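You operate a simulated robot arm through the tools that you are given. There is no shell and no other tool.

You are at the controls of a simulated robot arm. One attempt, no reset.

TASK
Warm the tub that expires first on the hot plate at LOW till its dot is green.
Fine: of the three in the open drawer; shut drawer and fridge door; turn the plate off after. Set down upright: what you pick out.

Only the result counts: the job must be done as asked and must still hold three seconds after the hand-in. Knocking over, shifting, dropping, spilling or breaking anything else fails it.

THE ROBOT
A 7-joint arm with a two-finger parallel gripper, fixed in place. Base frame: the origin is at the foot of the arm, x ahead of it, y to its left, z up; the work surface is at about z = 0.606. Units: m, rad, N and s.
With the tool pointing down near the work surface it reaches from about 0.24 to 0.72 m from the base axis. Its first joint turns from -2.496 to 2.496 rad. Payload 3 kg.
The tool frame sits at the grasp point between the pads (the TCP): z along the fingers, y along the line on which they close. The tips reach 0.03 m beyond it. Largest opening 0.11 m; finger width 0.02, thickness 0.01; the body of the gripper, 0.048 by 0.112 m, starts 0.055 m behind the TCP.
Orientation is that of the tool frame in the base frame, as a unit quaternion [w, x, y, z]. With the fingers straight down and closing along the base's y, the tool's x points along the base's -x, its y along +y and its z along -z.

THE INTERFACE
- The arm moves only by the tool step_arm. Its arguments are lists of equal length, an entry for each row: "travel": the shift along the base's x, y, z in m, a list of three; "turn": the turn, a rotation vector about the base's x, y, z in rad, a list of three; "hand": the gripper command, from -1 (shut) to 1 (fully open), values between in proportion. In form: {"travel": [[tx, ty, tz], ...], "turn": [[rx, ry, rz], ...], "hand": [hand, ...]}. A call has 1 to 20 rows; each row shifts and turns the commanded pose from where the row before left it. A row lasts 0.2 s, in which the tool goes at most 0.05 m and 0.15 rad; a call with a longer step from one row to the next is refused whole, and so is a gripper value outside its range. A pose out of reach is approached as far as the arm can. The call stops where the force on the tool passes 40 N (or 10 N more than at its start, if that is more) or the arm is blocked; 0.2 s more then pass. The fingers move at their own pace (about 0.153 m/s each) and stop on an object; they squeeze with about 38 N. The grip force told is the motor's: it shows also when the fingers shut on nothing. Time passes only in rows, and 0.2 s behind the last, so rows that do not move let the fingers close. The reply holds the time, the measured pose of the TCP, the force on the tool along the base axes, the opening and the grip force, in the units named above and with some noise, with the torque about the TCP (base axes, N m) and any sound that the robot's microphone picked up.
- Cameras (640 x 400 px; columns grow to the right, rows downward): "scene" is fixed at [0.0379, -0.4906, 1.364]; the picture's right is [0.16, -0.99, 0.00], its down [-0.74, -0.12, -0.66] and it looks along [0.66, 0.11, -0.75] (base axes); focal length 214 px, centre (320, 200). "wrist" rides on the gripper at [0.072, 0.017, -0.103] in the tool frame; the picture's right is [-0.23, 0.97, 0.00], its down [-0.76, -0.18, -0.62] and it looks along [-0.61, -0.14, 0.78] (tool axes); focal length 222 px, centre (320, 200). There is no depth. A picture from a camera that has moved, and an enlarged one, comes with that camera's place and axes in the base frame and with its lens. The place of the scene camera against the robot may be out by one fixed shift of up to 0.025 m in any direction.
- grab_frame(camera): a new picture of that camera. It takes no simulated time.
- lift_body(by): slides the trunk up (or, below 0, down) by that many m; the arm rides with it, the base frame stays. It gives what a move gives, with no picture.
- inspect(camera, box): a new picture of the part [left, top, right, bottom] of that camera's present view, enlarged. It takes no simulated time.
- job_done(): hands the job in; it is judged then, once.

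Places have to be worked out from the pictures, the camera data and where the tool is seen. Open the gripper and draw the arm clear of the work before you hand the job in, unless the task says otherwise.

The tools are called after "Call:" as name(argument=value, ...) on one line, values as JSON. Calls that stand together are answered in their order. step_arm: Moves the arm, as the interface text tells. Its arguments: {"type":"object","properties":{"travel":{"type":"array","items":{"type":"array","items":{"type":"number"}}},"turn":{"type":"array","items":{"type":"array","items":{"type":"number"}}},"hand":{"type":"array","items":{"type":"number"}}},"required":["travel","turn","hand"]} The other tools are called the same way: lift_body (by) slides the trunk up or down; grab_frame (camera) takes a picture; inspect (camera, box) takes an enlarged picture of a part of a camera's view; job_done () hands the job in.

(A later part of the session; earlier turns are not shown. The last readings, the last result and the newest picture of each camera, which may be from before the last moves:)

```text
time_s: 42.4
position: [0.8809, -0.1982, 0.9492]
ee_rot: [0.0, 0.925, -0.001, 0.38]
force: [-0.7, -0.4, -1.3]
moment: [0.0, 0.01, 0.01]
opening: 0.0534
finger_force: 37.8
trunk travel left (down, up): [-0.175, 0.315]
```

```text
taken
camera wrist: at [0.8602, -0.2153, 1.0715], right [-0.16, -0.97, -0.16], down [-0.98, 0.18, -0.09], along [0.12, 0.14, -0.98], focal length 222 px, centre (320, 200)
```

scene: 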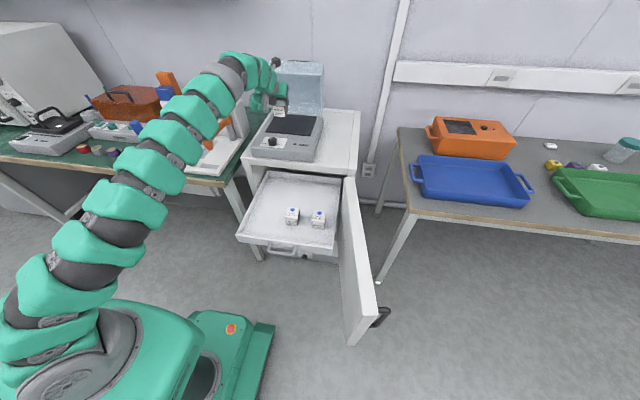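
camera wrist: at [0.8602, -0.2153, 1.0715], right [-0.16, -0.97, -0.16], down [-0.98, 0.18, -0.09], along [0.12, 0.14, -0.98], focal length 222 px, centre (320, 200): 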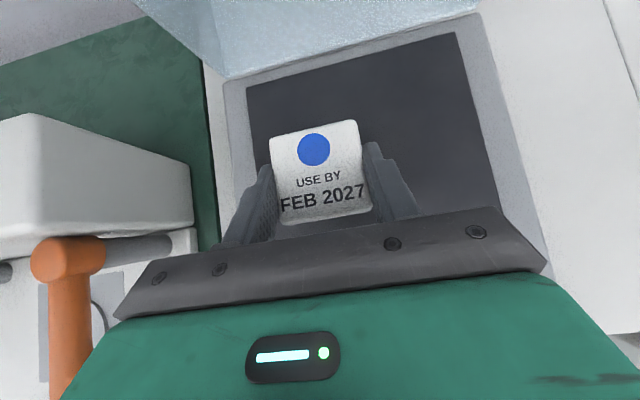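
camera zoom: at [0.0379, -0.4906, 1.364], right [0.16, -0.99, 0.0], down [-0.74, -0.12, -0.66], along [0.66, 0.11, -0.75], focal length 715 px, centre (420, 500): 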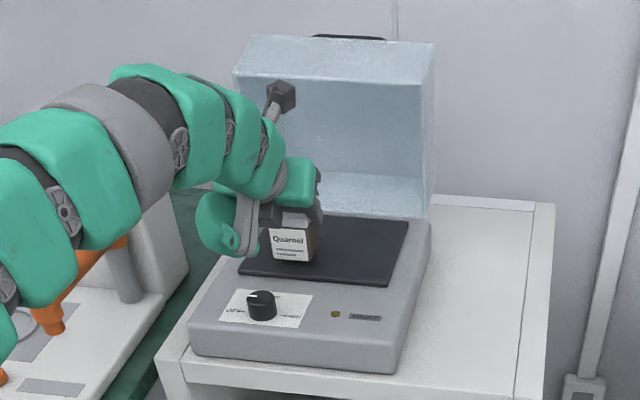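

The tub is hovering just over the plate with its lid level. I'll lower in 2–3 mm steps, watching the force for contact.

Call:
step_arm(travel=[[0, 0, -0.003], [0, 0, -0.002], [0, 0, 0]], turn=[[0, 0, 0], [0, 0, 0], [0, 0, 0]], hand=[-1, -1, -1])

```text
time_s: 43.2
position: [0.8814, -0.1994, 0.9435]
ee_rot: [0.0, 0.925, 0.0, 0.381]
force: [-0.3, 0.9, 0.8]
moment: [-0.06, -0.07, 0.02]
opening: 0.0536
finger_force: 38.1
trunk travel left (down, up): [-0.175, 0.315]
```

The vertical force rose from −1.3 to +0.8 N, a hint of first contact. Another 2 mm.

Call:
step_arm(travel=[[0, 0, -0.002], [0, 0, 0]], turn=[[0, 0, 0], [0, 0, 0]], hand=[-1, -1])

```text
time_s: 43.8
position: [0.8806, -0.199, 0.9439]
ee_rot: [0.0, 0.925, 0.0, 0.381]
force: [0.9, -1.1, 10.2]
moment: [-0.38, -0.05, 0.02]
opening: 0.0532
finger_force: 38.1
trunk travel left (down, up): [-0.175, 0.315]
```

Contact is clear (10 N up): the tub rests on the plate. I'll release gradually and open to 0.09 m.

Call:
step_arm(travel=[[0, 0, 0.001], [0, 0, 0], [0, 0, 0], [0, 0, 0], [0, 0, 0]], turn=[[0, 0, 0], [0, 0, 0], [0, 0, 0], [0, 0, 0], [0, 0, 0]], hand=[-1, 0.0, 0.1, 0.4, 0.636])

Call:
grab_frame(camera="wrist")

Call:
inspect(camera="scene", box=[240, 70, 340, 170])

```text
time_s: 45.0
position: [0.881, -0.1994, 0.9425]
ee_rot: [0.001, 0.925, -0.001, 0.381]
force: [-0.1, -0.9, 0.6]
moment: [-0.06, 0.0, -0.01]
opening: 0.0899
finger_force: 0.0
trunk travel left (down, up): [-0.175, 0.315]
```

```text
taken
camera wrist: at [0.8593, -0.2159, 1.0656], right [-0.16, -0.97, -0.16], down [-0.98, 0.18, -0.09], along [0.12, 0.14, -0.98], focal length 222 px, centre (320, 200)
```

wrist: 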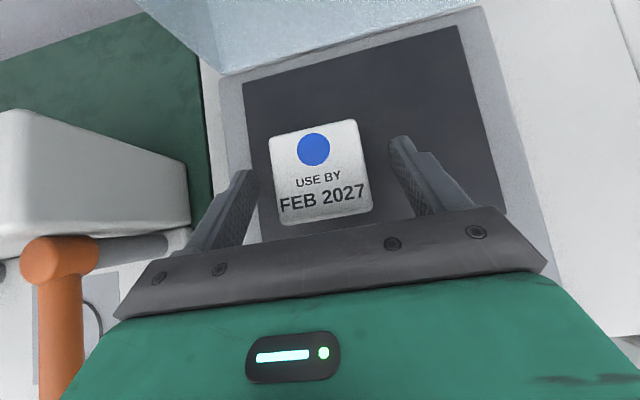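

```text
4.00 times, centred on (290, 120) of scene
camera zoom: at [0.0379, -0.4906, 1.364], right [0.16, -0.99, 0.0], down [-0.74, -0.12, -0.66], along [0.66, 0.11, -0.75], focal length 858 px, centre (440, 520)
```

zoom: 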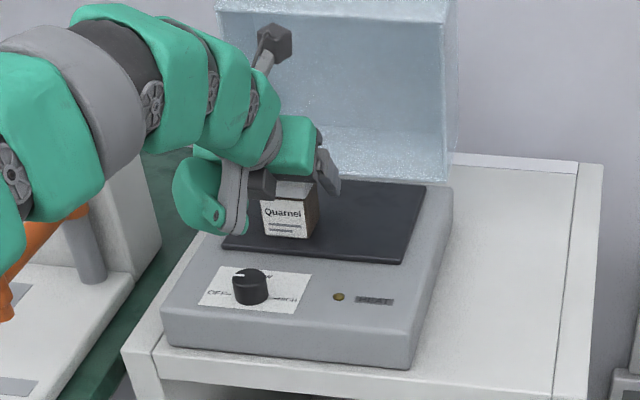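

The tub stands upright on the plate, fingers open and clear. I'll retreat straight up and then back over the knob area, reducing the tilt to about 27° for turning the knob.

Call:
step_arm(travel=[[0, 0, 0.015], [0, 0, 0.03], [0, 0, 0.035], [-0.03, 0, 0], [-0.03, 0, 0], [-0.03, 0, 0], [-0.03, 0, 0], [0, 0, 0], [0, 0, 0]], turn=[[0, 0, 0], [0, 0, 0], [0, 0, 0], [0, 0, 0], [0, 0, 0], [0, 0.1, 0], [0, 0.1, 0], [0, 0.11, 0], [0, 0, 0]], hand=[0.636, 0.636, 0.636, 0.636, 0.636, 0.636, 0.636, 0.636, 0.636])

Call:
grab_frame(camera="wrist")

Call:
inspect(camera="scene", box=[240, 70, 340, 170])

```text
time_s: 47.0
position: [0.7606, -0.1982, 1.0234]
ee_rot: [0.0, 0.972, -0.001, 0.233]
force: [0.1, -0.4, -0.2]
moment: [-0.01, 0.01, -0.02]
opening: 0.0901
finger_force: 0.1
trunk travel left (down, up): [-0.175, 0.315]
```

```text
taken
camera wrist: at [0.7783, -0.2159, 1.147], right [-0.2, -0.97, -0.1], down [-0.96, 0.18, 0.21], along [-0.19, 0.14, -0.97], focal length 222 px, centre (320, 200)
```

wrist: 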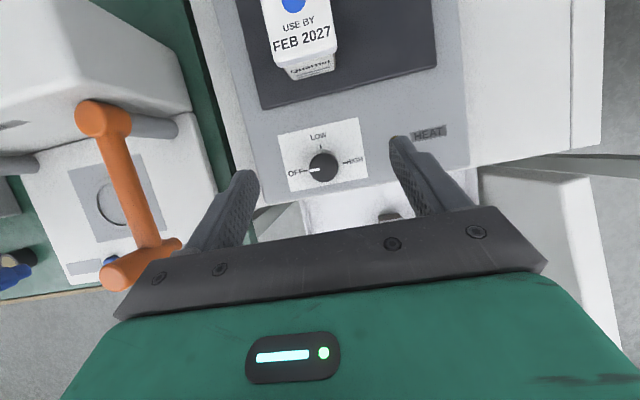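

```text
4.00 times, centred on (290, 120) of scene
camera zoom: at [0.0379, -0.4906, 1.364], right [0.16, -0.99, 0.0], down [-0.74, -0.12, -0.66], along [0.66, 0.11, -0.75], focal length 858 px, centre (440, 520)
```

zoom: 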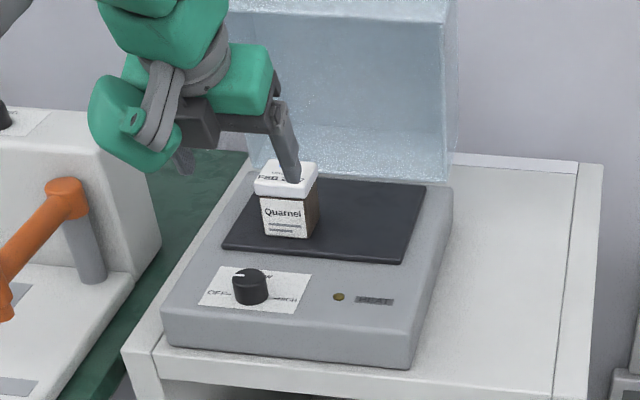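

Tub is stable, hand is above the knob. I'll enlarge the dial to fix the knob centre precisely.

Call:
inspect(camera="wrist", box=[260, 100, 420, 220])

```text
3.33 times, centred on (340, 160) of wrist
camera zoom: at [0.7783, -0.2159, 1.147], right [-0.2, -0.97, -0.1], down [-0.96, 0.18, 0.21], along [-0.19, 0.14, -0.97], focal length 740 px, centre (253, 333)
```

zoom: 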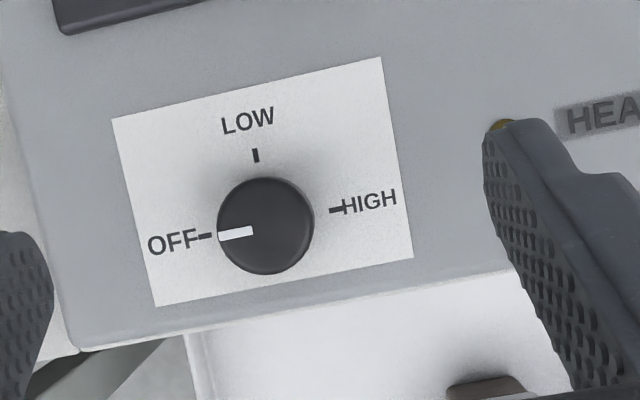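

The knob centre comes out at (0.764, −0.191). I'll narrow the opening to 0.06 m, yaw the hand +31° (so a 90° clockwise turn stays centred in reach) and come down to z≈0.95 above the knob.

Call:
step_arm(travel=[[-0.0035, 0.003, 0], [0, 0, 0], [0, 0, 0], [0, 0, 0], [0, 0, -0.03], [0, 0, -0.03], [0, 0, -0.012], [0, 0, 0]], turn=[[0, 0, 0.135], [0, 0, 0.135], [0, 0, 0.135], [0, 0, 0.136], [0, 0, 0], [0, 0, 0], [0, 0, 0], [0, 0, 0]], hand=[0.3, 0.09, 0.09, 0.09, 0.09, 0.09, 0.09, 0.09])

Call:
grab_frame(camera="wrist")

Call:
inspect(camera="scene", box=[240, 70, 340, 170])

```text
time_s: 48.8
position: [0.7573, -0.1947, 0.9523]
ee_rot: [-0.061, 0.938, 0.258, 0.225]
force: [0.0, 0.5, -0.3]
moment: [0.01, -0.02, -0.04]
opening: 0.0599
finger_force: 0.0
trunk travel left (down, up): [-0.175, 0.315]
```

```text
taken
camera wrist: at [0.7812, -0.2017, 1.075], right [0.33, -0.94, -0.1], down [-0.92, -0.34, 0.21], along [-0.23, 0.03, -0.97], focal length 222 px, centre (320, 200)
```

wrist: 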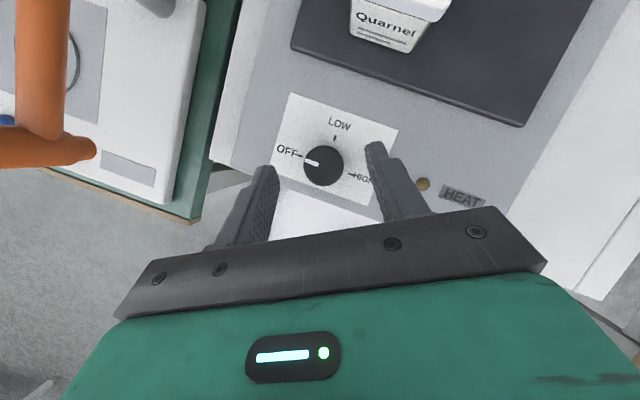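

```text
4.00 times, centred on (290, 120) of scene
camera zoom: at [0.0379, -0.4906, 1.364], right [0.16, -0.99, 0.0], down [-0.74, -0.12, -0.66], along [0.66, 0.11, -0.75], focal length 858 px, centre (440, 520)
```

zoom: 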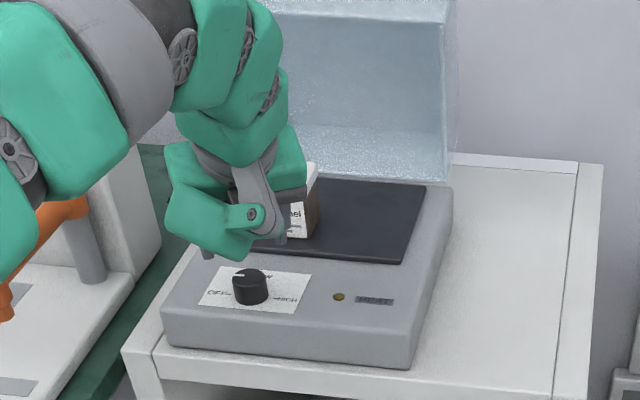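

The knob sits centred between the fingertips. I'll descend to z≈0.910 so the tips straddle the knob just above the panel.

Call:
step_arm(travel=[[0, 0, -0.02], [0, 0, -0.013], [0, 0, -0.008], [0, 0, 0]], turn=[[0, 0, 0], [0, 0, 0], [0, 0, 0], [0, 0, 0]], hand=[0.09, 0.09, 0.09, 0.09])

Call:
inspect(camera="wrist", box=[240, 90, 420, 230])

Call:
inspect(camera="scene", box=[260, 100, 340, 160])

```text
time_s: 49.8
position: [0.7578, -0.1951, 0.9114]
ee_rot: [-0.062, 0.938, 0.259, 0.224]
force: [-0.1, -0.4, -0.8]
moment: [-0.04, 0.01, -0.02]
opening: 0.0599
finger_force: 0.0
trunk travel left (down, up): [-0.175, 0.315]
```

```text
2.86 times, centred on (330, 160) of wrist
camera zoom: at [0.7807, -0.2011, 1.0336], right [0.33, -0.94, -0.1], down [-0.92, -0.34, 0.21], along [-0.23, 0.03, -0.97], focal length 635 px, centre (291, 314)
```

zoom: 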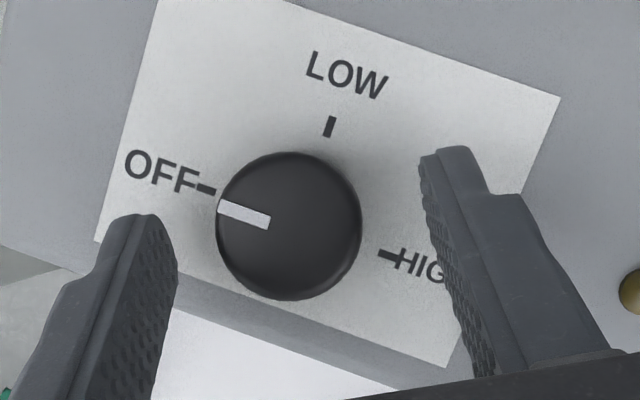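

```text
6.67 times, centred on (300, 130) of scene
camera zoom: at [0.0379, -0.4906, 1.364], right [0.16, -0.99, 0.0], down [-0.74, -0.12, -0.66], along [0.66, 0.11, -0.75], focal length 1430 px, centre (453, 667)
```

zoom: 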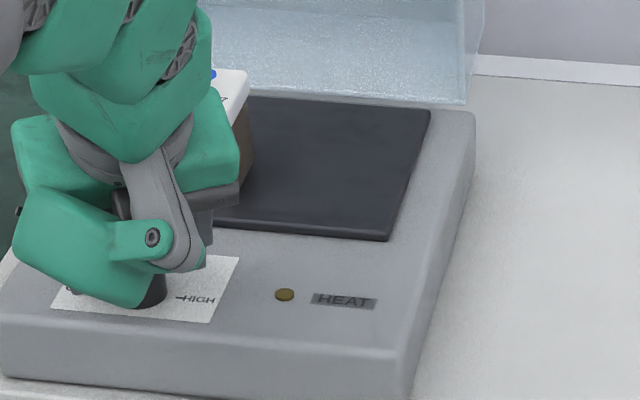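

The tips straddle the knob; the knob is ~2.5 mm off-centre so I'll trim by that and close on it.

Call:
step_arm(travel=[[-0.0008, 0.0024, 0], [0, 0, 0], [0, 0, 0], [0, 0, 0]], turn=[[0, 0, 0], [0, 0, 0], [0, 0, 0], [0, 0, 0]], hand=[0.09, -0.2, -1, -1])

Call:
inspect(camera="wrist", box=[240, 90, 420, 230])

```text
time_s: 50.8
position: [0.7574, -0.1944, 0.9114]
ee_rot: [-0.062, 0.937, 0.259, 0.225]
force: [7.7, -9.9, 2.0]
moment: [-0.49, -0.14, -0.17]
opening: 0.0334
finger_force: 44.8
trunk travel left (down, up): [-0.175, 0.315]
```

```text
2.86 times, centred on (330, 160) of wrist
camera zoom: at [0.7808, -0.2, 1.0338], right [0.33, -0.94, -0.1], down [-0.92, -0.34, 0.21], along [-0.23, 0.03, -0.97], focal length 635 px, centre (291, 314)
```

zoom: 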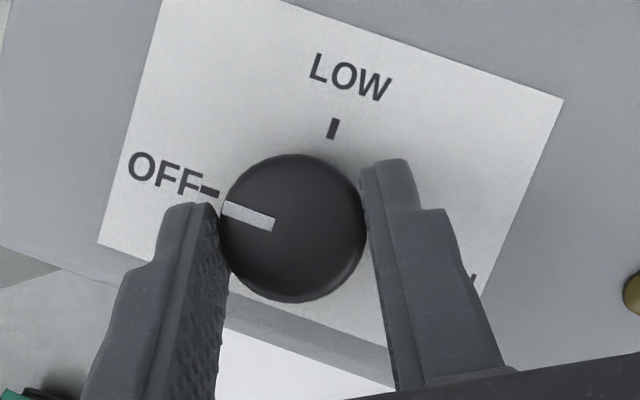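

Closed on the knob (0.0334 m) with some lateral load, so my trim was slightly too much; I'll undo most of it and turn clockwise about the knob axis by 45° first.

Call:
step_arm(travel=[[0.0006, -0.0017, 0], [-0.00048, 0.00093, 0], [-0.00035, 0.00099, 0], [-0.00022, 0.00102, 0], [-9e-05, 0.00104, 0], [5e-05, 0.00105, 0], [0.00019, 0.00103, 0], [0, 0, 0]], turn=[[0, 0, 0], [0, 0, -0.1309], [0, 0, -0.1309], [0, 0, -0.1309], [0, 0, -0.1309], [0, 0, -0.1309], [0, 0, -0.1309], [0, 0, 0]], hand=[-1, -1, -1, -1, -1, -1, -1, -1])

Call:
inspect(camera="wrist", box=[240, 90, 420, 230])

```text
time_s: 52.6
position: [0.7565, -0.1882, 0.91]
ee_rot: [0.028, 0.965, -0.119, 0.232]
force: [-7.1, 13.6, 4.2]
moment: [0.33, 0.87, 0.12]
opening: 0.0334
finger_force: 45.0
trunk travel left (down, up): [-0.175, 0.315]
```

```text
2.86 times, centred on (330, 160) of wrist
camera zoom: at [0.7692, -0.2085, 1.0336], right [-0.43, -0.9, -0.1], down [-0.89, 0.41, 0.21], along [-0.15, 0.18, -0.97], focal length 635 px, centre (291, 314)
```

zoom: 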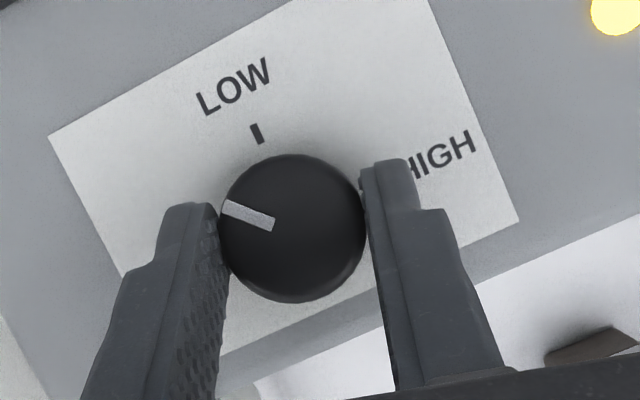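

The knob turned 45° with the hand and the HEAT lamp came on. I'll continue the second 45° to LOW, easing the small lateral load.

Call:
step_arm(travel=[[-0.0003, 0.0022, 0], [0.00044, 0.00094, 0], [0.00057, 0.00088, 0], [0.00067, 0.0008, 0], [0.00078, 0.0007, 0], [0.00086, 0.0006, 0], [0, 0, 0]], turn=[[0, 0, -0.1309], [0, 0, -0.1309], [0, 0, -0.1309], [0, 0, -0.1309], [0, 0, -0.1309], [0, 0, -0.1309], [0, 0, 0]], hand=[-1, -1, -1, -1, -1, -1, -1])

Call:
inspect(camera="wrist", box=[240, 90, 420, 230])

Call:
grab_frame(camera="wrist")

Call:
inspect(camera="scene", box=[240, 70, 340, 170])

```text
time_s: 53.5
position: [0.7571, -0.1828, 0.9094]
ee_rot: [0.078, 0.915, -0.325, 0.225]
force: [21.8, -12.7, -16.2]
moment: [-0.43, -0.84, 0.05]
opening: 0.0335
finger_force: 44.9
out of reach, approached as far as the arm can: row 4
trunk travel left (down, up): [-0.175, 0.315]
stopped in row 4: the force on the tool passed its limit at 66 N (the readings are from after the stop); the commanded pose is now the measured one
```

```text
2.86 times, centred on (330, 160) of wrist
camera zoom: at [0.7582, -0.2071, 1.0333], right [-0.77, -0.63, -0.11], down [-0.64, 0.74, 0.2], along [-0.05, 0.22, -0.97], focal length 635 px, centre (291, 314)
```

zoom: 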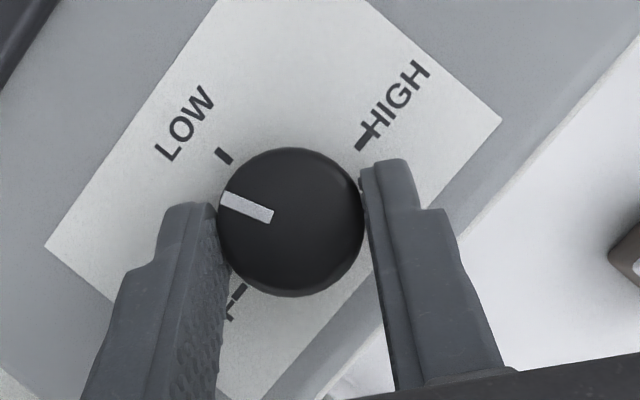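

```text
taken
camera wrist: at [0.7582, -0.2071, 1.0333], right [-0.77, -0.63, -0.11], down [-0.64, 0.74, 0.2], along [-0.05, 0.22, -0.97], focal length 222 px, centre (320, 200)
```

wrist: 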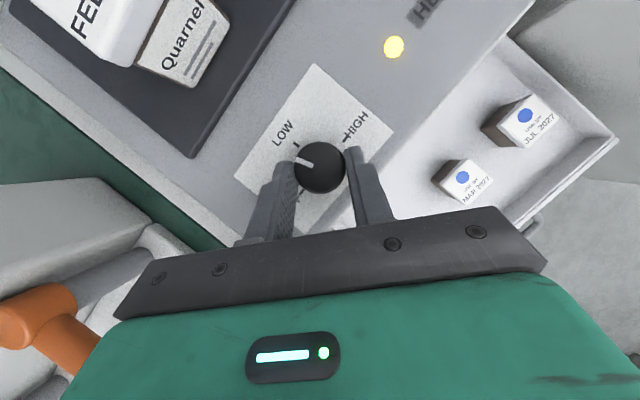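

```text
4.00 times, centred on (290, 120) of scene
camera zoom: at [0.0379, -0.4906, 1.364], right [0.16, -0.99, 0.0], down [-0.74, -0.12, -0.66], along [0.66, 0.11, -0.75], focal length 858 px, centre (440, 520)
```

zoom: 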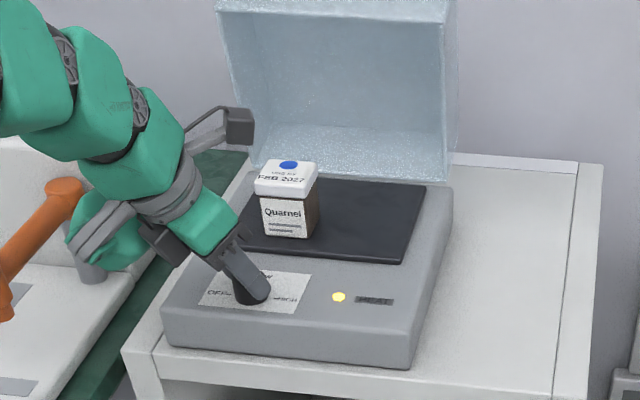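

The turn stopped at ~70° near a reach limit (pointer ~20° short of LOW); the lamp is on and the tub's dot is still blue. I'll release the knob, yaw the hand back, and regrasp to finish the last 20°.

Call:
step_arm(travel=[[0, 0, 0], [0, 0, 0], [-0.0002, -0.0016, 0.0004], [-0.0002, -0.0016, 0.0003], [-0.0002, -0.0017, 0.0003], [-0.0003, -0.0017, 0], [0, 0, 0]], turn=[[0, 0, 0], [0, 0, 0], [0, 0, 0.12], [0, 0, 0.12], [0, 0, 0.12], [0, 0, 0.123], [0, 0, 0]], hand=[0.09, 0.09, 0.09, 0.09, 0.09, 0.09, 0.09])

Call:
grab_frame(camera="wrist")

Call:
inspect(camera="wrist", box=[240, 90, 420, 230])

```text
time_s: 55.1
position: [0.7526, -0.189, 0.9142]
ee_rot: [0.021, 0.966, -0.095, 0.238]
force: [0.4, 0.4, -0.2]
moment: [0.05, -0.03, 0.01]
opening: 0.0601
finger_force: 0.1
trunk travel left (down, up): [-0.175, 0.315]
```

```text
taken
camera wrist: at [0.7649, -0.2094, 1.038], right [-0.39, -0.92, -0.11], down [-0.91, 0.36, 0.2], along [-0.14, 0.18, -0.97], focal length 222 px, centre (320, 200)
```

wrist: 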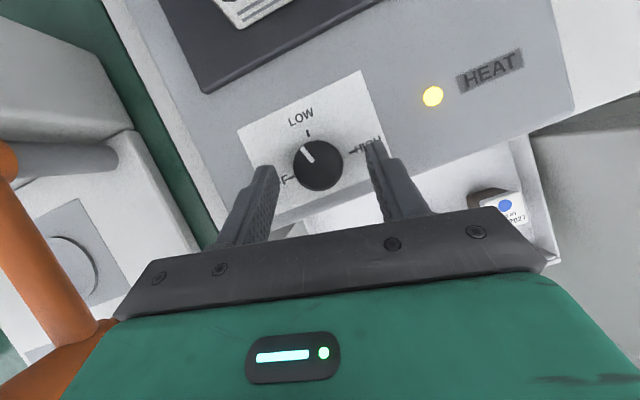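

```text
2.86 times, centred on (330, 160) of wrist
camera zoom: at [0.7649, -0.2094, 1.038], right [-0.39, -0.92, -0.11], down [-0.91, 0.36, 0.2], along [-0.14, 0.18, -0.97], focal length 635 px, centre (291, 314)
```

zoom: 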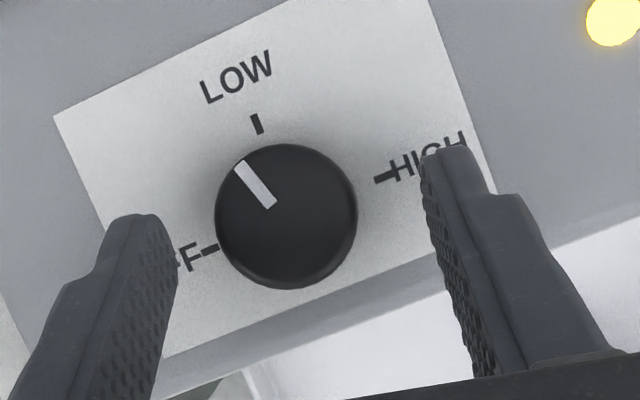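

Released cleanly; the pointer is about 20° short of the LOW tick. I'll re-centre slightly, regrasp and turn another 0.35 rad clockwise.

Call:
step_arm(travel=[[0.0035, -0.0005, -0.0035], [0, 0, 0], [0, 0, 0], [0, 0, 0]], turn=[[0, 0, 0], [0, 0, 0], [0, 0, 0], [0, 0, 0]], hand=[0.09, -0.2, -1, -1])

Call:
step_arm(travel=[[0.0003, 0.0009, 0], [0.0003, 0.0009, 0], [0.0004, 0.0008, 0], [0, 0, 0]], turn=[[0, 0, -0.1167], [0, 0, -0.1167], [0, 0, -0.1167], [0, 0, 0]], hand=[-1, -1, -1, -1])

Call:
inspect(camera="wrist", box=[240, 90, 420, 230])

```text
time_s: 56.1
position: [0.7565, -0.1878, 0.9114]
ee_rot: [0.022, 0.966, -0.095, 0.238]
force: [0.4, 5.9, 1.8]
moment: [-0.09, 0.13, 0.07]
opening: 0.0334
finger_force: 44.9
trunk travel left (down, up): [-0.175, 0.315]
```

```text
time_s: 57.1
position: [0.7577, -0.1863, 0.9112]
ee_rot: [0.063, 0.935, -0.263, 0.232]
force: [-6.9, 12.9, 8.4]
moment: [0.21, 0.56, 0.07]
opening: 0.0337
finger_force: 45.3
trunk travel left (down, up): [-0.175, 0.315]
```

```text
2.86 times, centred on (330, 160) of wrist
camera zoom: at [0.7616, -0.2087, 1.0351], right [-0.68, -0.73, -0.11], down [-0.73, 0.65, 0.2], along [-0.07, 0.21, -0.97], focal length 635 px, centre (291, 314)
```

zoom: 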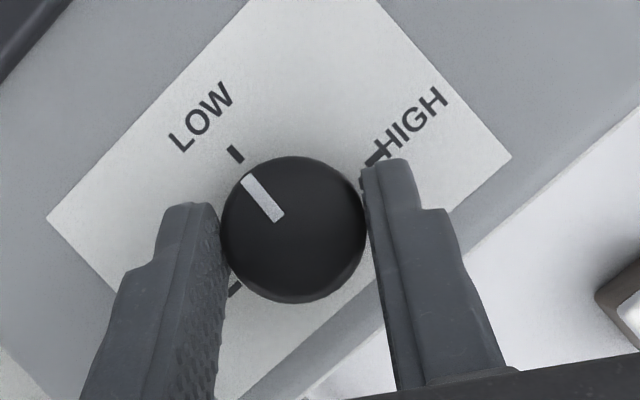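

The pointer now lines up with the LOW tick. I'll open, lift straight up off the knob, and check the dial, lamp and dot.

Call:
step_arm(travel=[[0, 0, 0], [0, 0, 0], [0, 0, 0.02], [0, 0, 0.03], [0, 0, 0.03], [0, 0, 0]], turn=[[0, 0, 0], [0, 0, 0], [0, 0, 0], [0, 0, 0], [0, 0, 0], [0, 0, 0]], hand=[0.09, 0.09, 0.09, 0.09, 0.09, 0.09])

Call:
grab_frame(camera="wrist")

Call:
inspect(camera="scene", box=[240, 80, 340, 160])

```text
time_s: 58.5
position: [0.7566, -0.1874, 0.9888]
ee_rot: [0.064, 0.935, -0.263, 0.23]
force: [0.0, 0.3, -0.2]
moment: [-0.02, -0.03, -0.02]
opening: 0.06
finger_force: 0.0
trunk travel left (down, up): [-0.175, 0.315]
```

```text
taken
camera wrist: at [0.7611, -0.2108, 1.113], right [-0.68, -0.73, -0.11], down [-0.73, 0.65, 0.2], along [-0.07, 0.21, -0.97], focal length 222 px, centre (320, 200)
```

wrist: 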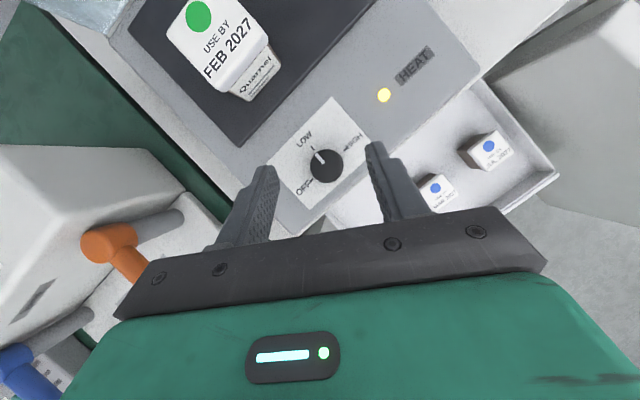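

```text
5.00 times, centred on (290, 120) of scene
camera zoom: at [0.0379, -0.4906, 1.364], right [0.16, -0.99, 0.0], down [-0.74, -0.12, -0.66], along [0.66, 0.11, -0.75], focal length 1072 px, centre (470, 600)
```

zoom: 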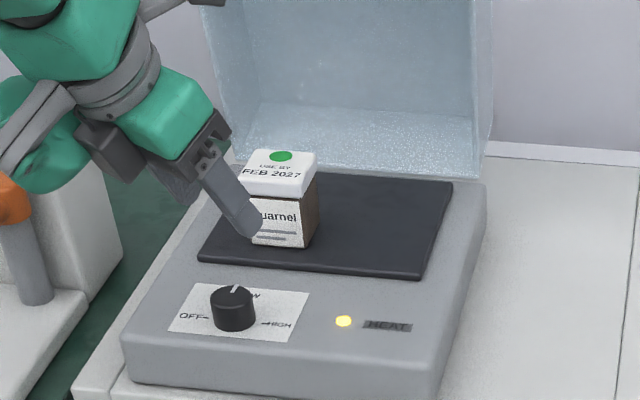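

The dot is already green, so the plate must go off right away: I'll go straight back down on the knob, grasp, and turn it counter-clockwise by ~64° in one motion.

Call:
step_arm(travel=[[0.0004, 0.0006, -0.035], [0, 0, -0.033], [0, 0, -0.01], [0, 0, 0], [0, 0, 0], [-0.00046, -0.00089, 0], [-0.00036, -0.00093, 0], [-0.00023, -0.00097, 0], [-0.00011, -0.001, 0], [1e-05, -0.001, 0], [0.00014, -0.00099, 0], [0.00026, -0.00096, 0], [0.00039, -0.00092, 0], [0.00049, -0.00087, 0]], turn=[[0, 0, 0], [0, 0, 0], [0, 0, 0], [0, 0, 0], [0, 0, 0], [0, 0, 0.125], [0, 0, 0.125], [0, 0, 0.125], [0, 0, 0.125], [0, 0, 0.125], [0, 0, 0.125], [0, 0, 0.125], [0, 0, 0.125], [0, 0, 0.125]], hand=[0.09, 0.09, 0.09, -0.5, -1, -1, -1, -1, -1, -1, -1, -1, -1, -1])

Call:
grab_frame(camera="wrist")

Call:
inspect(camera="scene", box=[240, 80, 340, 160])

```text
time_s: 61.5
position: [0.7582, -0.1936, 0.9114]
ee_rot: [-0.072, 0.931, 0.277, 0.227]
force: [-4.5, 5.1, -14.6]
moment: [0.65, -0.57, 0.09]
opening: 0.0334
finger_force: 44.8
trunk travel left (down, up): [-0.175, 0.315]
```

```text
taken
camera wrist: at [0.7811, -0.2006, 1.0354], right [0.36, -0.92, -0.11], down [-0.9, -0.38, 0.2], along [-0.23, 0.03, -0.97], focal length 222 px, centre (320, 200)
```

wrist: 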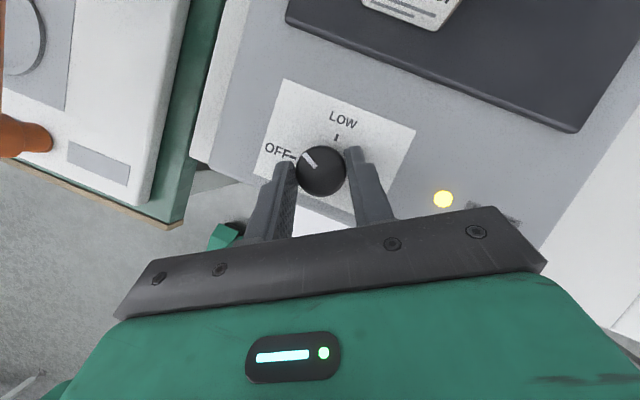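

```text
5.00 times, centred on (290, 120) of scene
camera zoom: at [0.0379, -0.4906, 1.364], right [0.16, -0.99, 0.0], down [-0.74, -0.12, -0.66], along [0.66, 0.11, -0.75], focal length 1072 px, centre (470, 600)
```

zoom: 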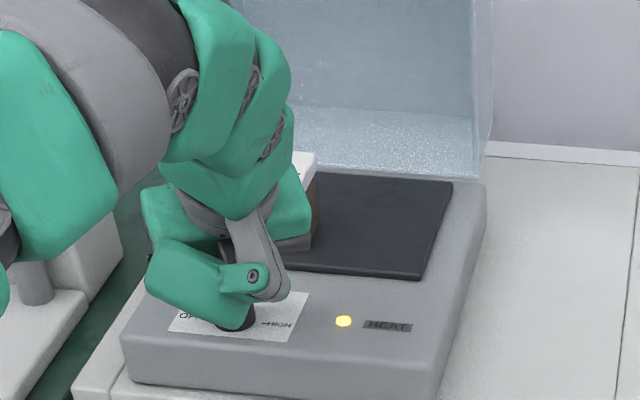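

The lamp is still on with ~26° to go to OFF. I'll open, swing back around the knob, regrasp and finish the turn in one call.

Call:
step_arm(travel=[[0, 0, 0], [-0.00049, 0.00087, 0], [-0.00039, 0.00092, 0], [-0.00026, 0.00096, 0], [-0.00014, 0.00099, 0], [0, 0, 0], [0, 0, 0], [0.00013, -0.0009, 0], [0.00023, -0.0009, 0], [0.00035, -0.00085, 0], [0.00045, -0.0008, 0], [0, 0, 0]], turn=[[0, 0, 0], [0, 0, -0.125], [0, 0, -0.125], [0, 0, -0.125], [0, 0, -0.125], [0, 0, 0], [0, 0, 0], [0, 0, 0.114], [0, 0, 0.114], [0, 0, 0.114], [0, 0, 0.114], [0, 0, 0]], hand=[0.09, 0.09, 0.09, 0.09, 0.09, -0.5, -1, -1, -1, -1, -1, -1])

Call:
grab_frame(camera="wrist")

Call:
inspect(camera="wrist", box=[240, 90, 420, 230])

```text
time_s: 64.1
position: [0.7589, -0.1934, 0.9125]
ee_rot: [-0.064, 0.937, 0.257, 0.23]
force: [0.3, 6.1, 4.4]
moment: [0.46, -1.1, -0.03]
opening: 0.033
finger_force: 45.2
trunk travel left (down, up): [-0.175, 0.315]
```

```text
taken
camera wrist: at [0.7811, -0.2007, 1.0359], right [0.32, -0.94, -0.11], down [-0.92, -0.34, 0.2], along [-0.22, 0.04, -0.97], focal length 222 px, centre (320, 200)
```

wrist: 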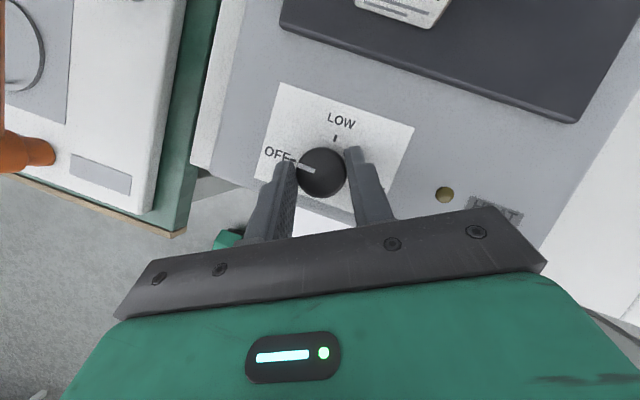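

```text
2.86 times, centred on (330, 160) of wrist
camera zoom: at [0.7811, -0.2007, 1.0359], right [0.32, -0.94, -0.11], down [-0.92, -0.34, 0.2], along [-0.22, 0.04, -0.97], focal length 635 px, centre (291, 314)
```

zoom: 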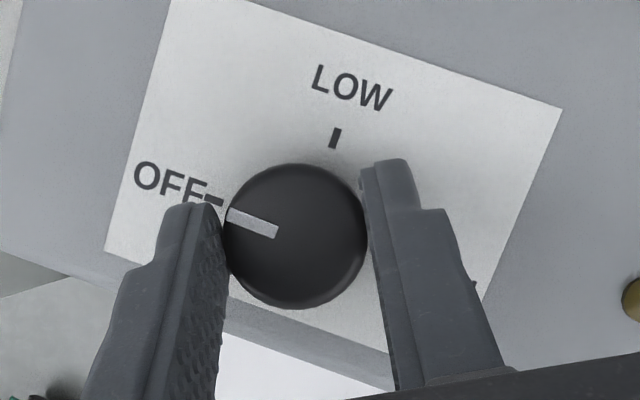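

The lamp is off and the pointer is back at OFF. I'll open, lift off, and check the dot.

Call:
step_arm(travel=[[0, 0, 0], [0, 0, 0], [0, 0, 0.02], [0, 0, 0.03], [0, 0, 0.04], [0, 0, 0]], turn=[[0, 0, 0], [0, 0, 0], [0, 0, 0], [0, 0, 0], [0, 0, 0], [0, 0, 0]], hand=[0.09, 0.09, 0.09, 0.09, 0.09, 0.09])

Call:
grab_frame(camera="wrist")

Call:
inspect(camera="scene", box=[240, 80, 340, 160])

```text
time_s: 65.5
position: [0.7609, -0.1925, 1.0012]
ee_rot: [-0.065, 0.937, 0.256, 0.23]
force: [0.0, 0.3, 0.7]
moment: [-0.01, 0.03, -0.01]
opening: 0.0598
finger_force: 0.0
trunk travel left (down, up): [-0.175, 0.315]
```

```text
taken
camera wrist: at [0.7828, -0.2, 1.1253], right [0.32, -0.94, -0.11], down [-0.92, -0.34, 0.2], along [-0.22, 0.04, -0.97], focal length 222 px, centre (320, 200)
```

wrist: 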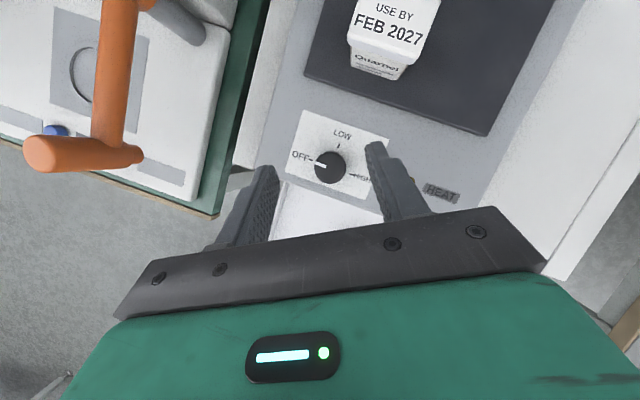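

```text
5.00 times, centred on (290, 120) of scene
camera zoom: at [0.0379, -0.4906, 1.364], right [0.16, -0.99, 0.0], down [-0.74, -0.12, -0.66], along [0.66, 0.11, -0.75], focal length 1072 px, centre (470, 600)
```

zoom: 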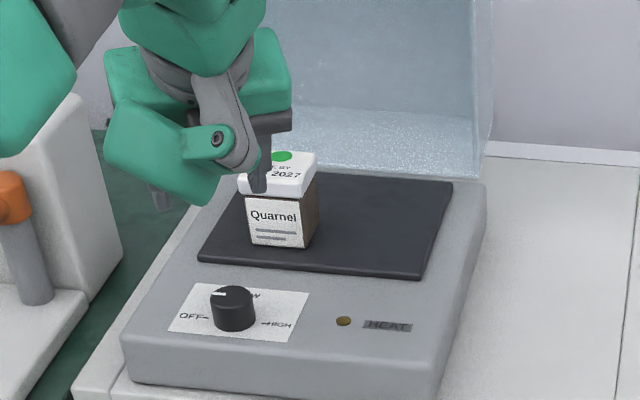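

Dot is green, lamp off, dial at OFF. Next is the drawer: I'll pull the hand back out over the drawer front, undo the yaw, and take pictures of the fridge front, drawer and door.

Call:
step_arm(travel=[[-0.03, 0, 0.01], [-0.03, 0, 0], [-0.03, 0, 0], [-0.03, 0, 0], [-0.03, 0, 0], [-0.03, 0, 0], [-0.03, 0, 0], [-0.03, 0.0, 0], [-0.03, 0, 0], [0, 0, 0]], turn=[[0, 0, 0], [0, 0, -0.1], [0, 0, -0.11], [0, 0, -0.11], [0, 0, -0.11], [0, 0, -0.105], [0, 0, 0], [0, 0, 0], [0, 0, 0], [0, 0, 0]], hand=[0.09, 0.09, 0.09, 0.09, 0.09, 0.09, 0.09, 0.09, 0.09, 0.09])

Call:
grab_frame(camera="wrist")

Call:
grab_frame(camera="scene")

```text
time_s: 67.7
position: [0.4872, -0.1929, 1.0123]
ee_rot: [-0.002, 0.971, -0.001, 0.239]
force: [-0.2, 0.2, -0.1]
moment: [0.01, 0.0, 0.01]
opening: 0.0601
finger_force: 0.0
trunk travel left (down, up): [-0.175, 0.315]
```

```text
taken
camera wrist: at [0.5031, -0.211, 1.1358], right [-0.2, -0.97, -0.11], down [-0.96, 0.18, 0.2], along [-0.17, 0.15, -0.97], focal length 222 px, centre (320, 200)
```

wrist: 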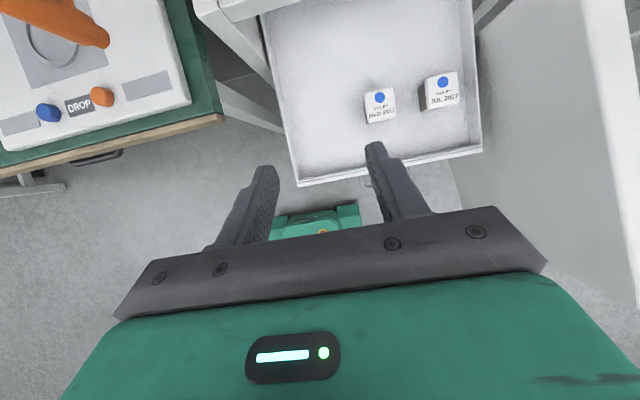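

```text
taken
```

scene: 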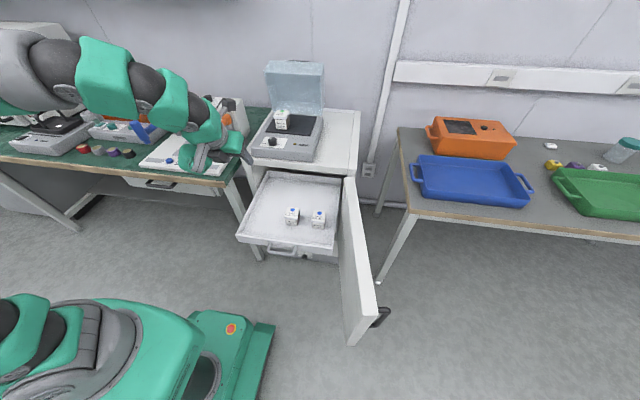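

Call:
inspect(camera="scene", box=[225, 140, 365, 270])

Call:
inspect(camera="scene", box=[320, 160, 410, 350])

Call:
inspect(camera="scene", box=[250, 90, 330, 165])

```text
3.08 times, centred on (295, 205) of scene
camera zoom: at [0.0379, -0.4906, 1.364], right [0.16, -0.99, 0.0], down [-0.74, -0.12, -0.66], along [0.66, 0.11, -0.75], focal length 660 px, centre (397, 185)
```

zoom: 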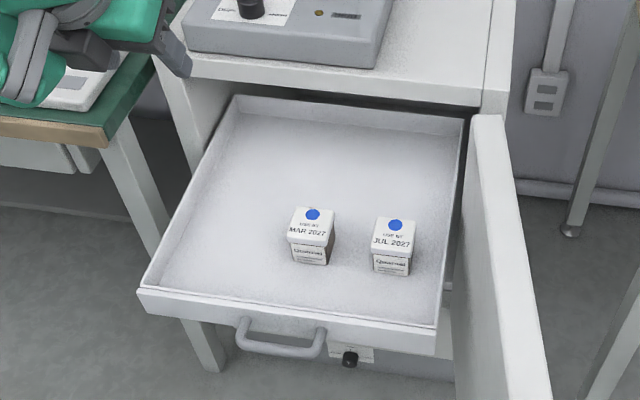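

```text
2.11 times, centred on (365, 255) of scene
camera zoom: at [0.0379, -0.4906, 1.364], right [0.16, -0.99, 0.0], down [-0.74, -0.12, -0.66], along [0.66, 0.11, -0.75], focal length 452 px, centre (225, 84)
```

zoom: 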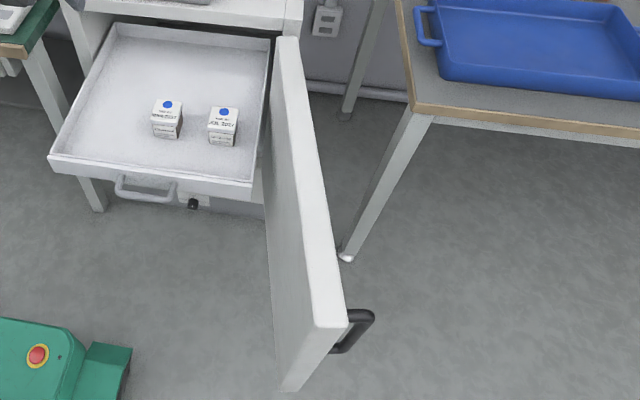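

```text
5.33 times, centred on (290, 128) of scene
camera zoom: at [0.0379, -0.4906, 1.364], right [0.16, -0.99, 0.0], down [-0.74, -0.12, -0.66], along [0.66, 0.11, -0.75], focal length 1144 px, centre (480, 587)
```

zoom: 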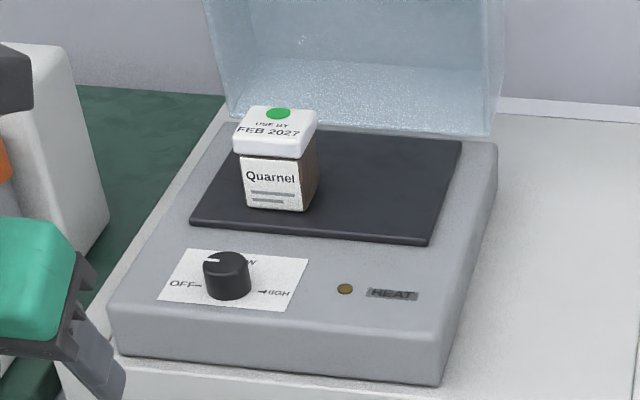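

All good: green dot, lamp off. From the two cameras the drawer front is at x≈0.446 (z 0.608–0.665, handle y −0.245…−0.344). The fridge front is near x≈0.67 and the open door's top edge is at z≈0.82, running from about (0.66, −0.515) to (0.20, −0.60). I'll close the fingers and go down in front of the drawer, left of its handle.

Call:
step_arm(travel=[[-0.03, 0.003, 0], [-0.03, 0.003, 0], [-0.032, 0.002, 0], [0, 0, -0.03], [0, 0, -0.035], [0, 0, -0.035], [0, 0, -0.035], [0, 0, -0.035], [0, 0, -0.035], [0, 0, -0.035], [0, 0, 0]], turn=[[0, 0, 0], [0, 0, 0], [0, 0, 0], [0, 0, 0], [0, 0, 0], [0, 0, 0], [0, 0, 0], [0, 0, 0], [0, 0, 0], [0, 0, 0], [0, 0, 0]], hand=[-1, -1, -1, -1, -1, -1, -1, -1, -1, -1, -1])

Call:
grab_frame(camera="wrist")

Call:
grab_frame(camera="scene")

```text
time_s: 70.1
position: [0.4117, -0.2032, 0.7954]
ee_rot: [0.001, 0.973, -0.002, 0.231]
force: [0.7, 0.4, 0.3]
moment: [-0.06, 0.04, -0.02]
opening: 0.0
finger_force: 37.3
out of reach, approached as far as the arm can: row 8, 9, 10
trunk travel left (down, up): [-0.175, 0.315]
```

```text
taken
camera wrist: at [0.4289, -0.22, 0.9182], right [-0.21, -0.97, -0.1], down [-0.96, 0.18, 0.21], along [-0.19, 0.14, -0.97], focal length 222 px, centre (320, 200)
```

wrist: 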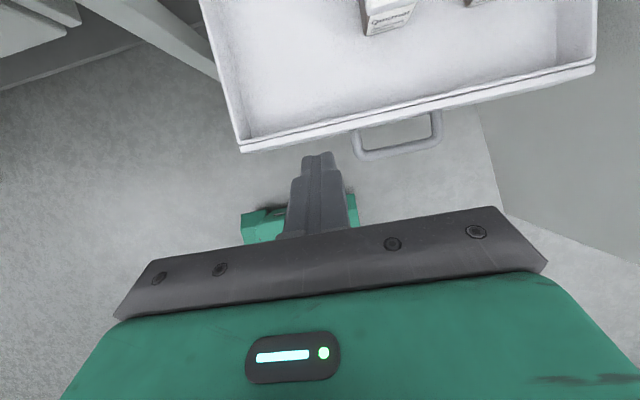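

```text
taken
```

scene: 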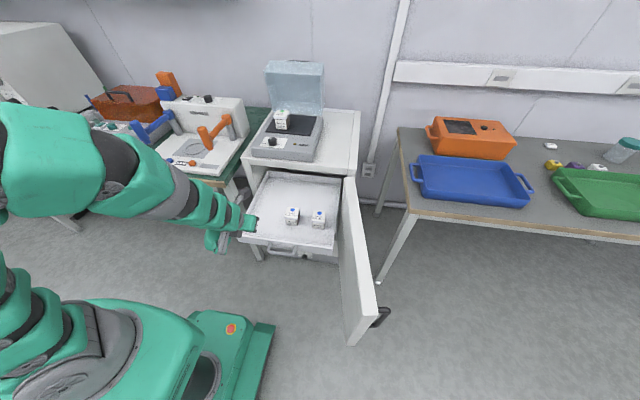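

The arm itself stops at z≈0.80 in this folded pose, but the trunk can take it lower. I'll nudge back/left a touch, then lower the trunk by 0.13 m so the tip faces the drawer's front panel.

Call:
step_arm(travel=[[-0.008, 0.01, 0.005], [0, 0, 0]], turn=[[0, 0, 0], [0, 0, 0]], hand=[-1, -1])

Call:
lift_body(by=-0.135)

Call:
grab_frame(camera="wrist")

Call:
grab_frame(camera="scene")

```text
time_s: 70.7
position: [0.4122, -0.2005, 0.8047]
ee_rot: [-0.003, 0.971, -0.001, 0.238]
force: [-0.3, 0.3, -0.2]
moment: [0.04, -0.02, 0.01]
opening: 0.0
finger_force: 37.6
out of reach, approached as far as the arm can: row 1
trunk travel left (down, up): [-0.175, 0.315]
```

```text
time_s: 72.3
position: [0.4128, -0.2003, 0.6702]
ee_rot: [-0.002, 0.971, 0.0, 0.238]
force: [0.3, 0.9, 0.1]
moment: [0.03, -0.01, 0.04]
opening: 0.0001
finger_force: 38.0
trunk travel left (down, up): [-0.04, 0.45]
```

```text
taken
camera wrist: at [0.4288, -0.2185, 0.7927], right [-0.2, -0.97, -0.11], down [-0.96, 0.18, 0.2], along [-0.18, 0.15, -0.97], focal length 222 px, centre (320, 200)
```

wrist: 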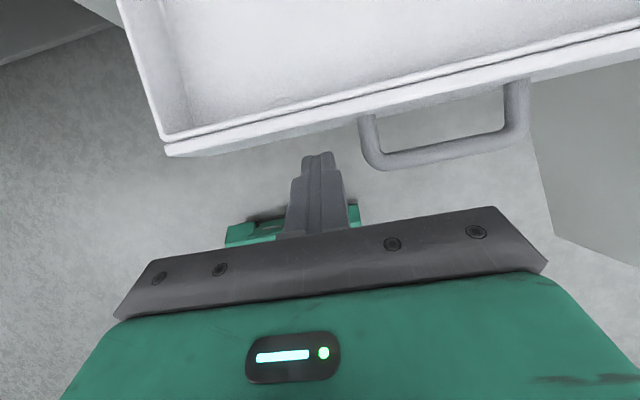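

```text
taken
```

scene: 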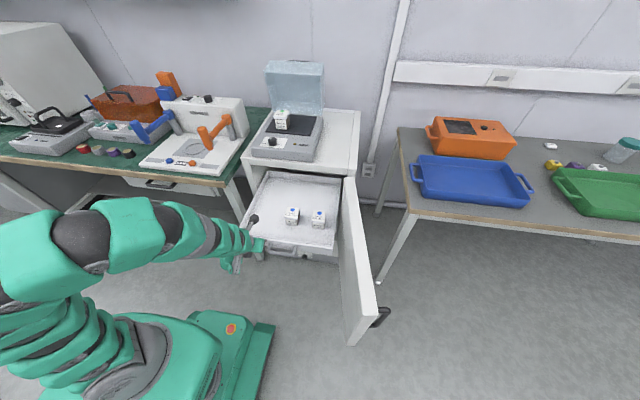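

The closed fingertips face the front panel left of the handle. I'll push slowly (+x, 5 cm/s) for 8 cm and check.

Call:
step_arm(travel=[[0.005, 0, 0], [0.006, 0, 0], [0.008, 0, 0], [0.01, 0, 0], [0.01, 0, 0], [0.01, 0, 0], [0.01, 0, 0], [0.01, 0, 0], [0.008, 0, 0], [0.004, 0, 0]], turn=[[0, 0, 0], [0, 0, 0], [0, 0, 0], [0, 0, 0], [0, 0, 0], [0, 0, 0], [0, 0, 0], [0, 0, 0], [0, 0, 0], [0, 0, 0]], hand=[-1, -1, -1, -1, -1, -1, -1, -1, -1, -1])

Call:
grab_frame(camera="wrist")

Call:
inspect(camera="scene", box=[220, 140, 380, 270])

```text
time_s: 74.5
position: [0.4939, -0.2003, 0.6683]
ee_rot: [-0.002, 0.971, -0.001, 0.239]
force: [-1.1, -5.1, 7.2]
moment: [-0.2, -0.16, -0.08]
opening: 0.0001
finger_force: 37.6
trunk travel left (down, up): [-0.04, 0.45]
```

```text
taken
camera wrist: at [0.5098, -0.2187, 0.7922], right [-0.2, -0.97, -0.11], down [-0.96, 0.18, 0.2], along [-0.17, 0.15, -0.97], focal length 222 px, centre (320, 200)
```

wrist: 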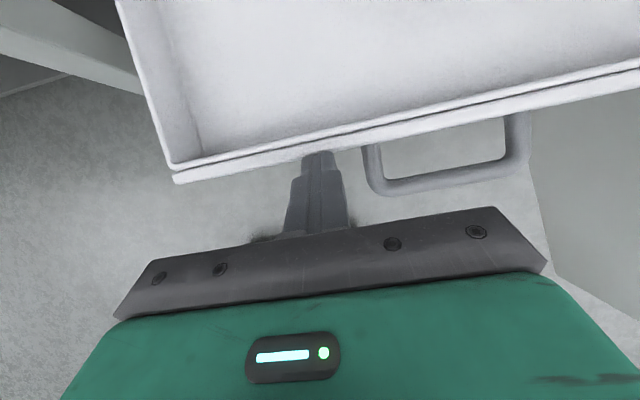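

```text
3.08 times, centred on (300, 205) of scene
camera zoom: at [0.0379, -0.4906, 1.364], right [0.16, -0.99, 0.0], down [-0.74, -0.12, -0.66], along [0.66, 0.11, -0.75], focal length 660 px, centre (382, 185)
```

zoom: 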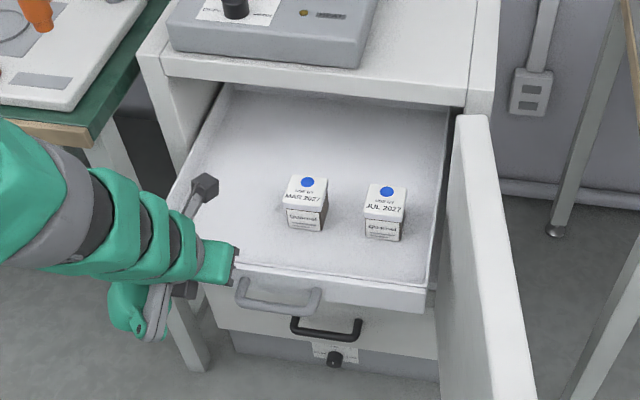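

The drawer slides smoothly and both tubs stay put. I'll push another 7–8 cm with this attitude.

Call:
step_arm(travel=[[0.005, 0, 0], [0.008, 0, 0], [0.01, 0, 0], [0.01, 0, 0], [0.01, 0, 0], [0.01, 0, 0], [0.01, 0, 0], [0.007, 0, 0], [0.004, 0, 0]], turn=[[0, 0, 0], [0, 0, 0], [0, 0, 0], [0, 0, 0], [0, 0, 0], [0, 0, 0], [0, 0, 0], [0, 0, 0], [0, 0, 0]], hand=[-1, -1, -1, -1, -1, -1, -1, -1, -1])

Call:
grab_frame(camera="wrist")

Call:
inspect(camera="scene", box=[220, 140, 380, 270])

```text
time_s: 76.5
position: [0.5688, -0.2004, 0.6697]
ee_rot: [-0.002, 0.971, -0.001, 0.239]
force: [1.6, -3.3, 5.5]
moment: [-0.14, -0.09, -0.02]
opening: 0.0
finger_force: 37.9
trunk travel left (down, up): [-0.04, 0.45]
```

```text
taken
camera wrist: at [0.5843, -0.2183, 0.7937], right [-0.2, -0.97, -0.11], down [-0.96, 0.18, 0.2], along [-0.17, 0.15, -0.97], focal length 222 px, centre (320, 200)
```

wrist: 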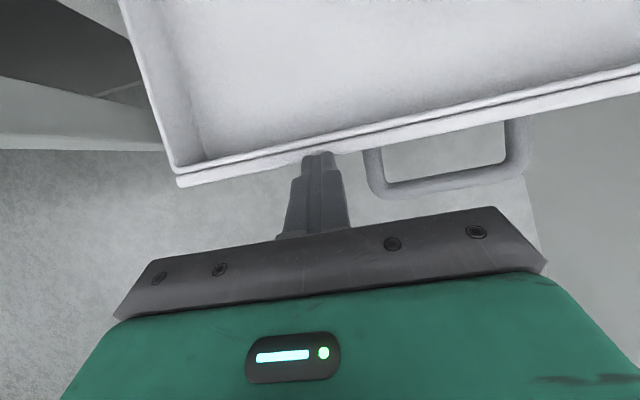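

```text
3.08 times, centred on (300, 205) of scene
camera zoom: at [0.0379, -0.4906, 1.364], right [0.16, -0.99, 0.0], down [-0.74, -0.12, -0.66], along [0.66, 0.11, -0.75], focal length 660 px, centre (382, 185)
```

zoom: 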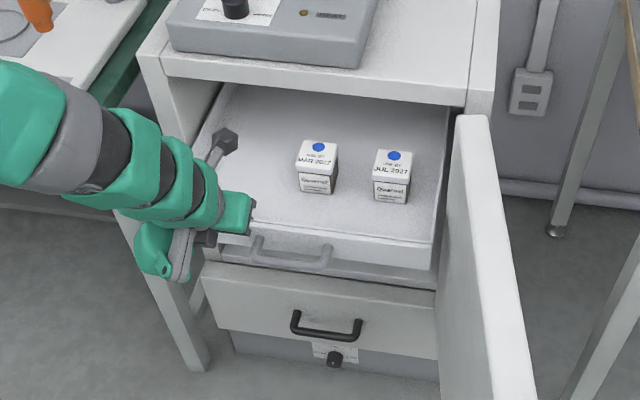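

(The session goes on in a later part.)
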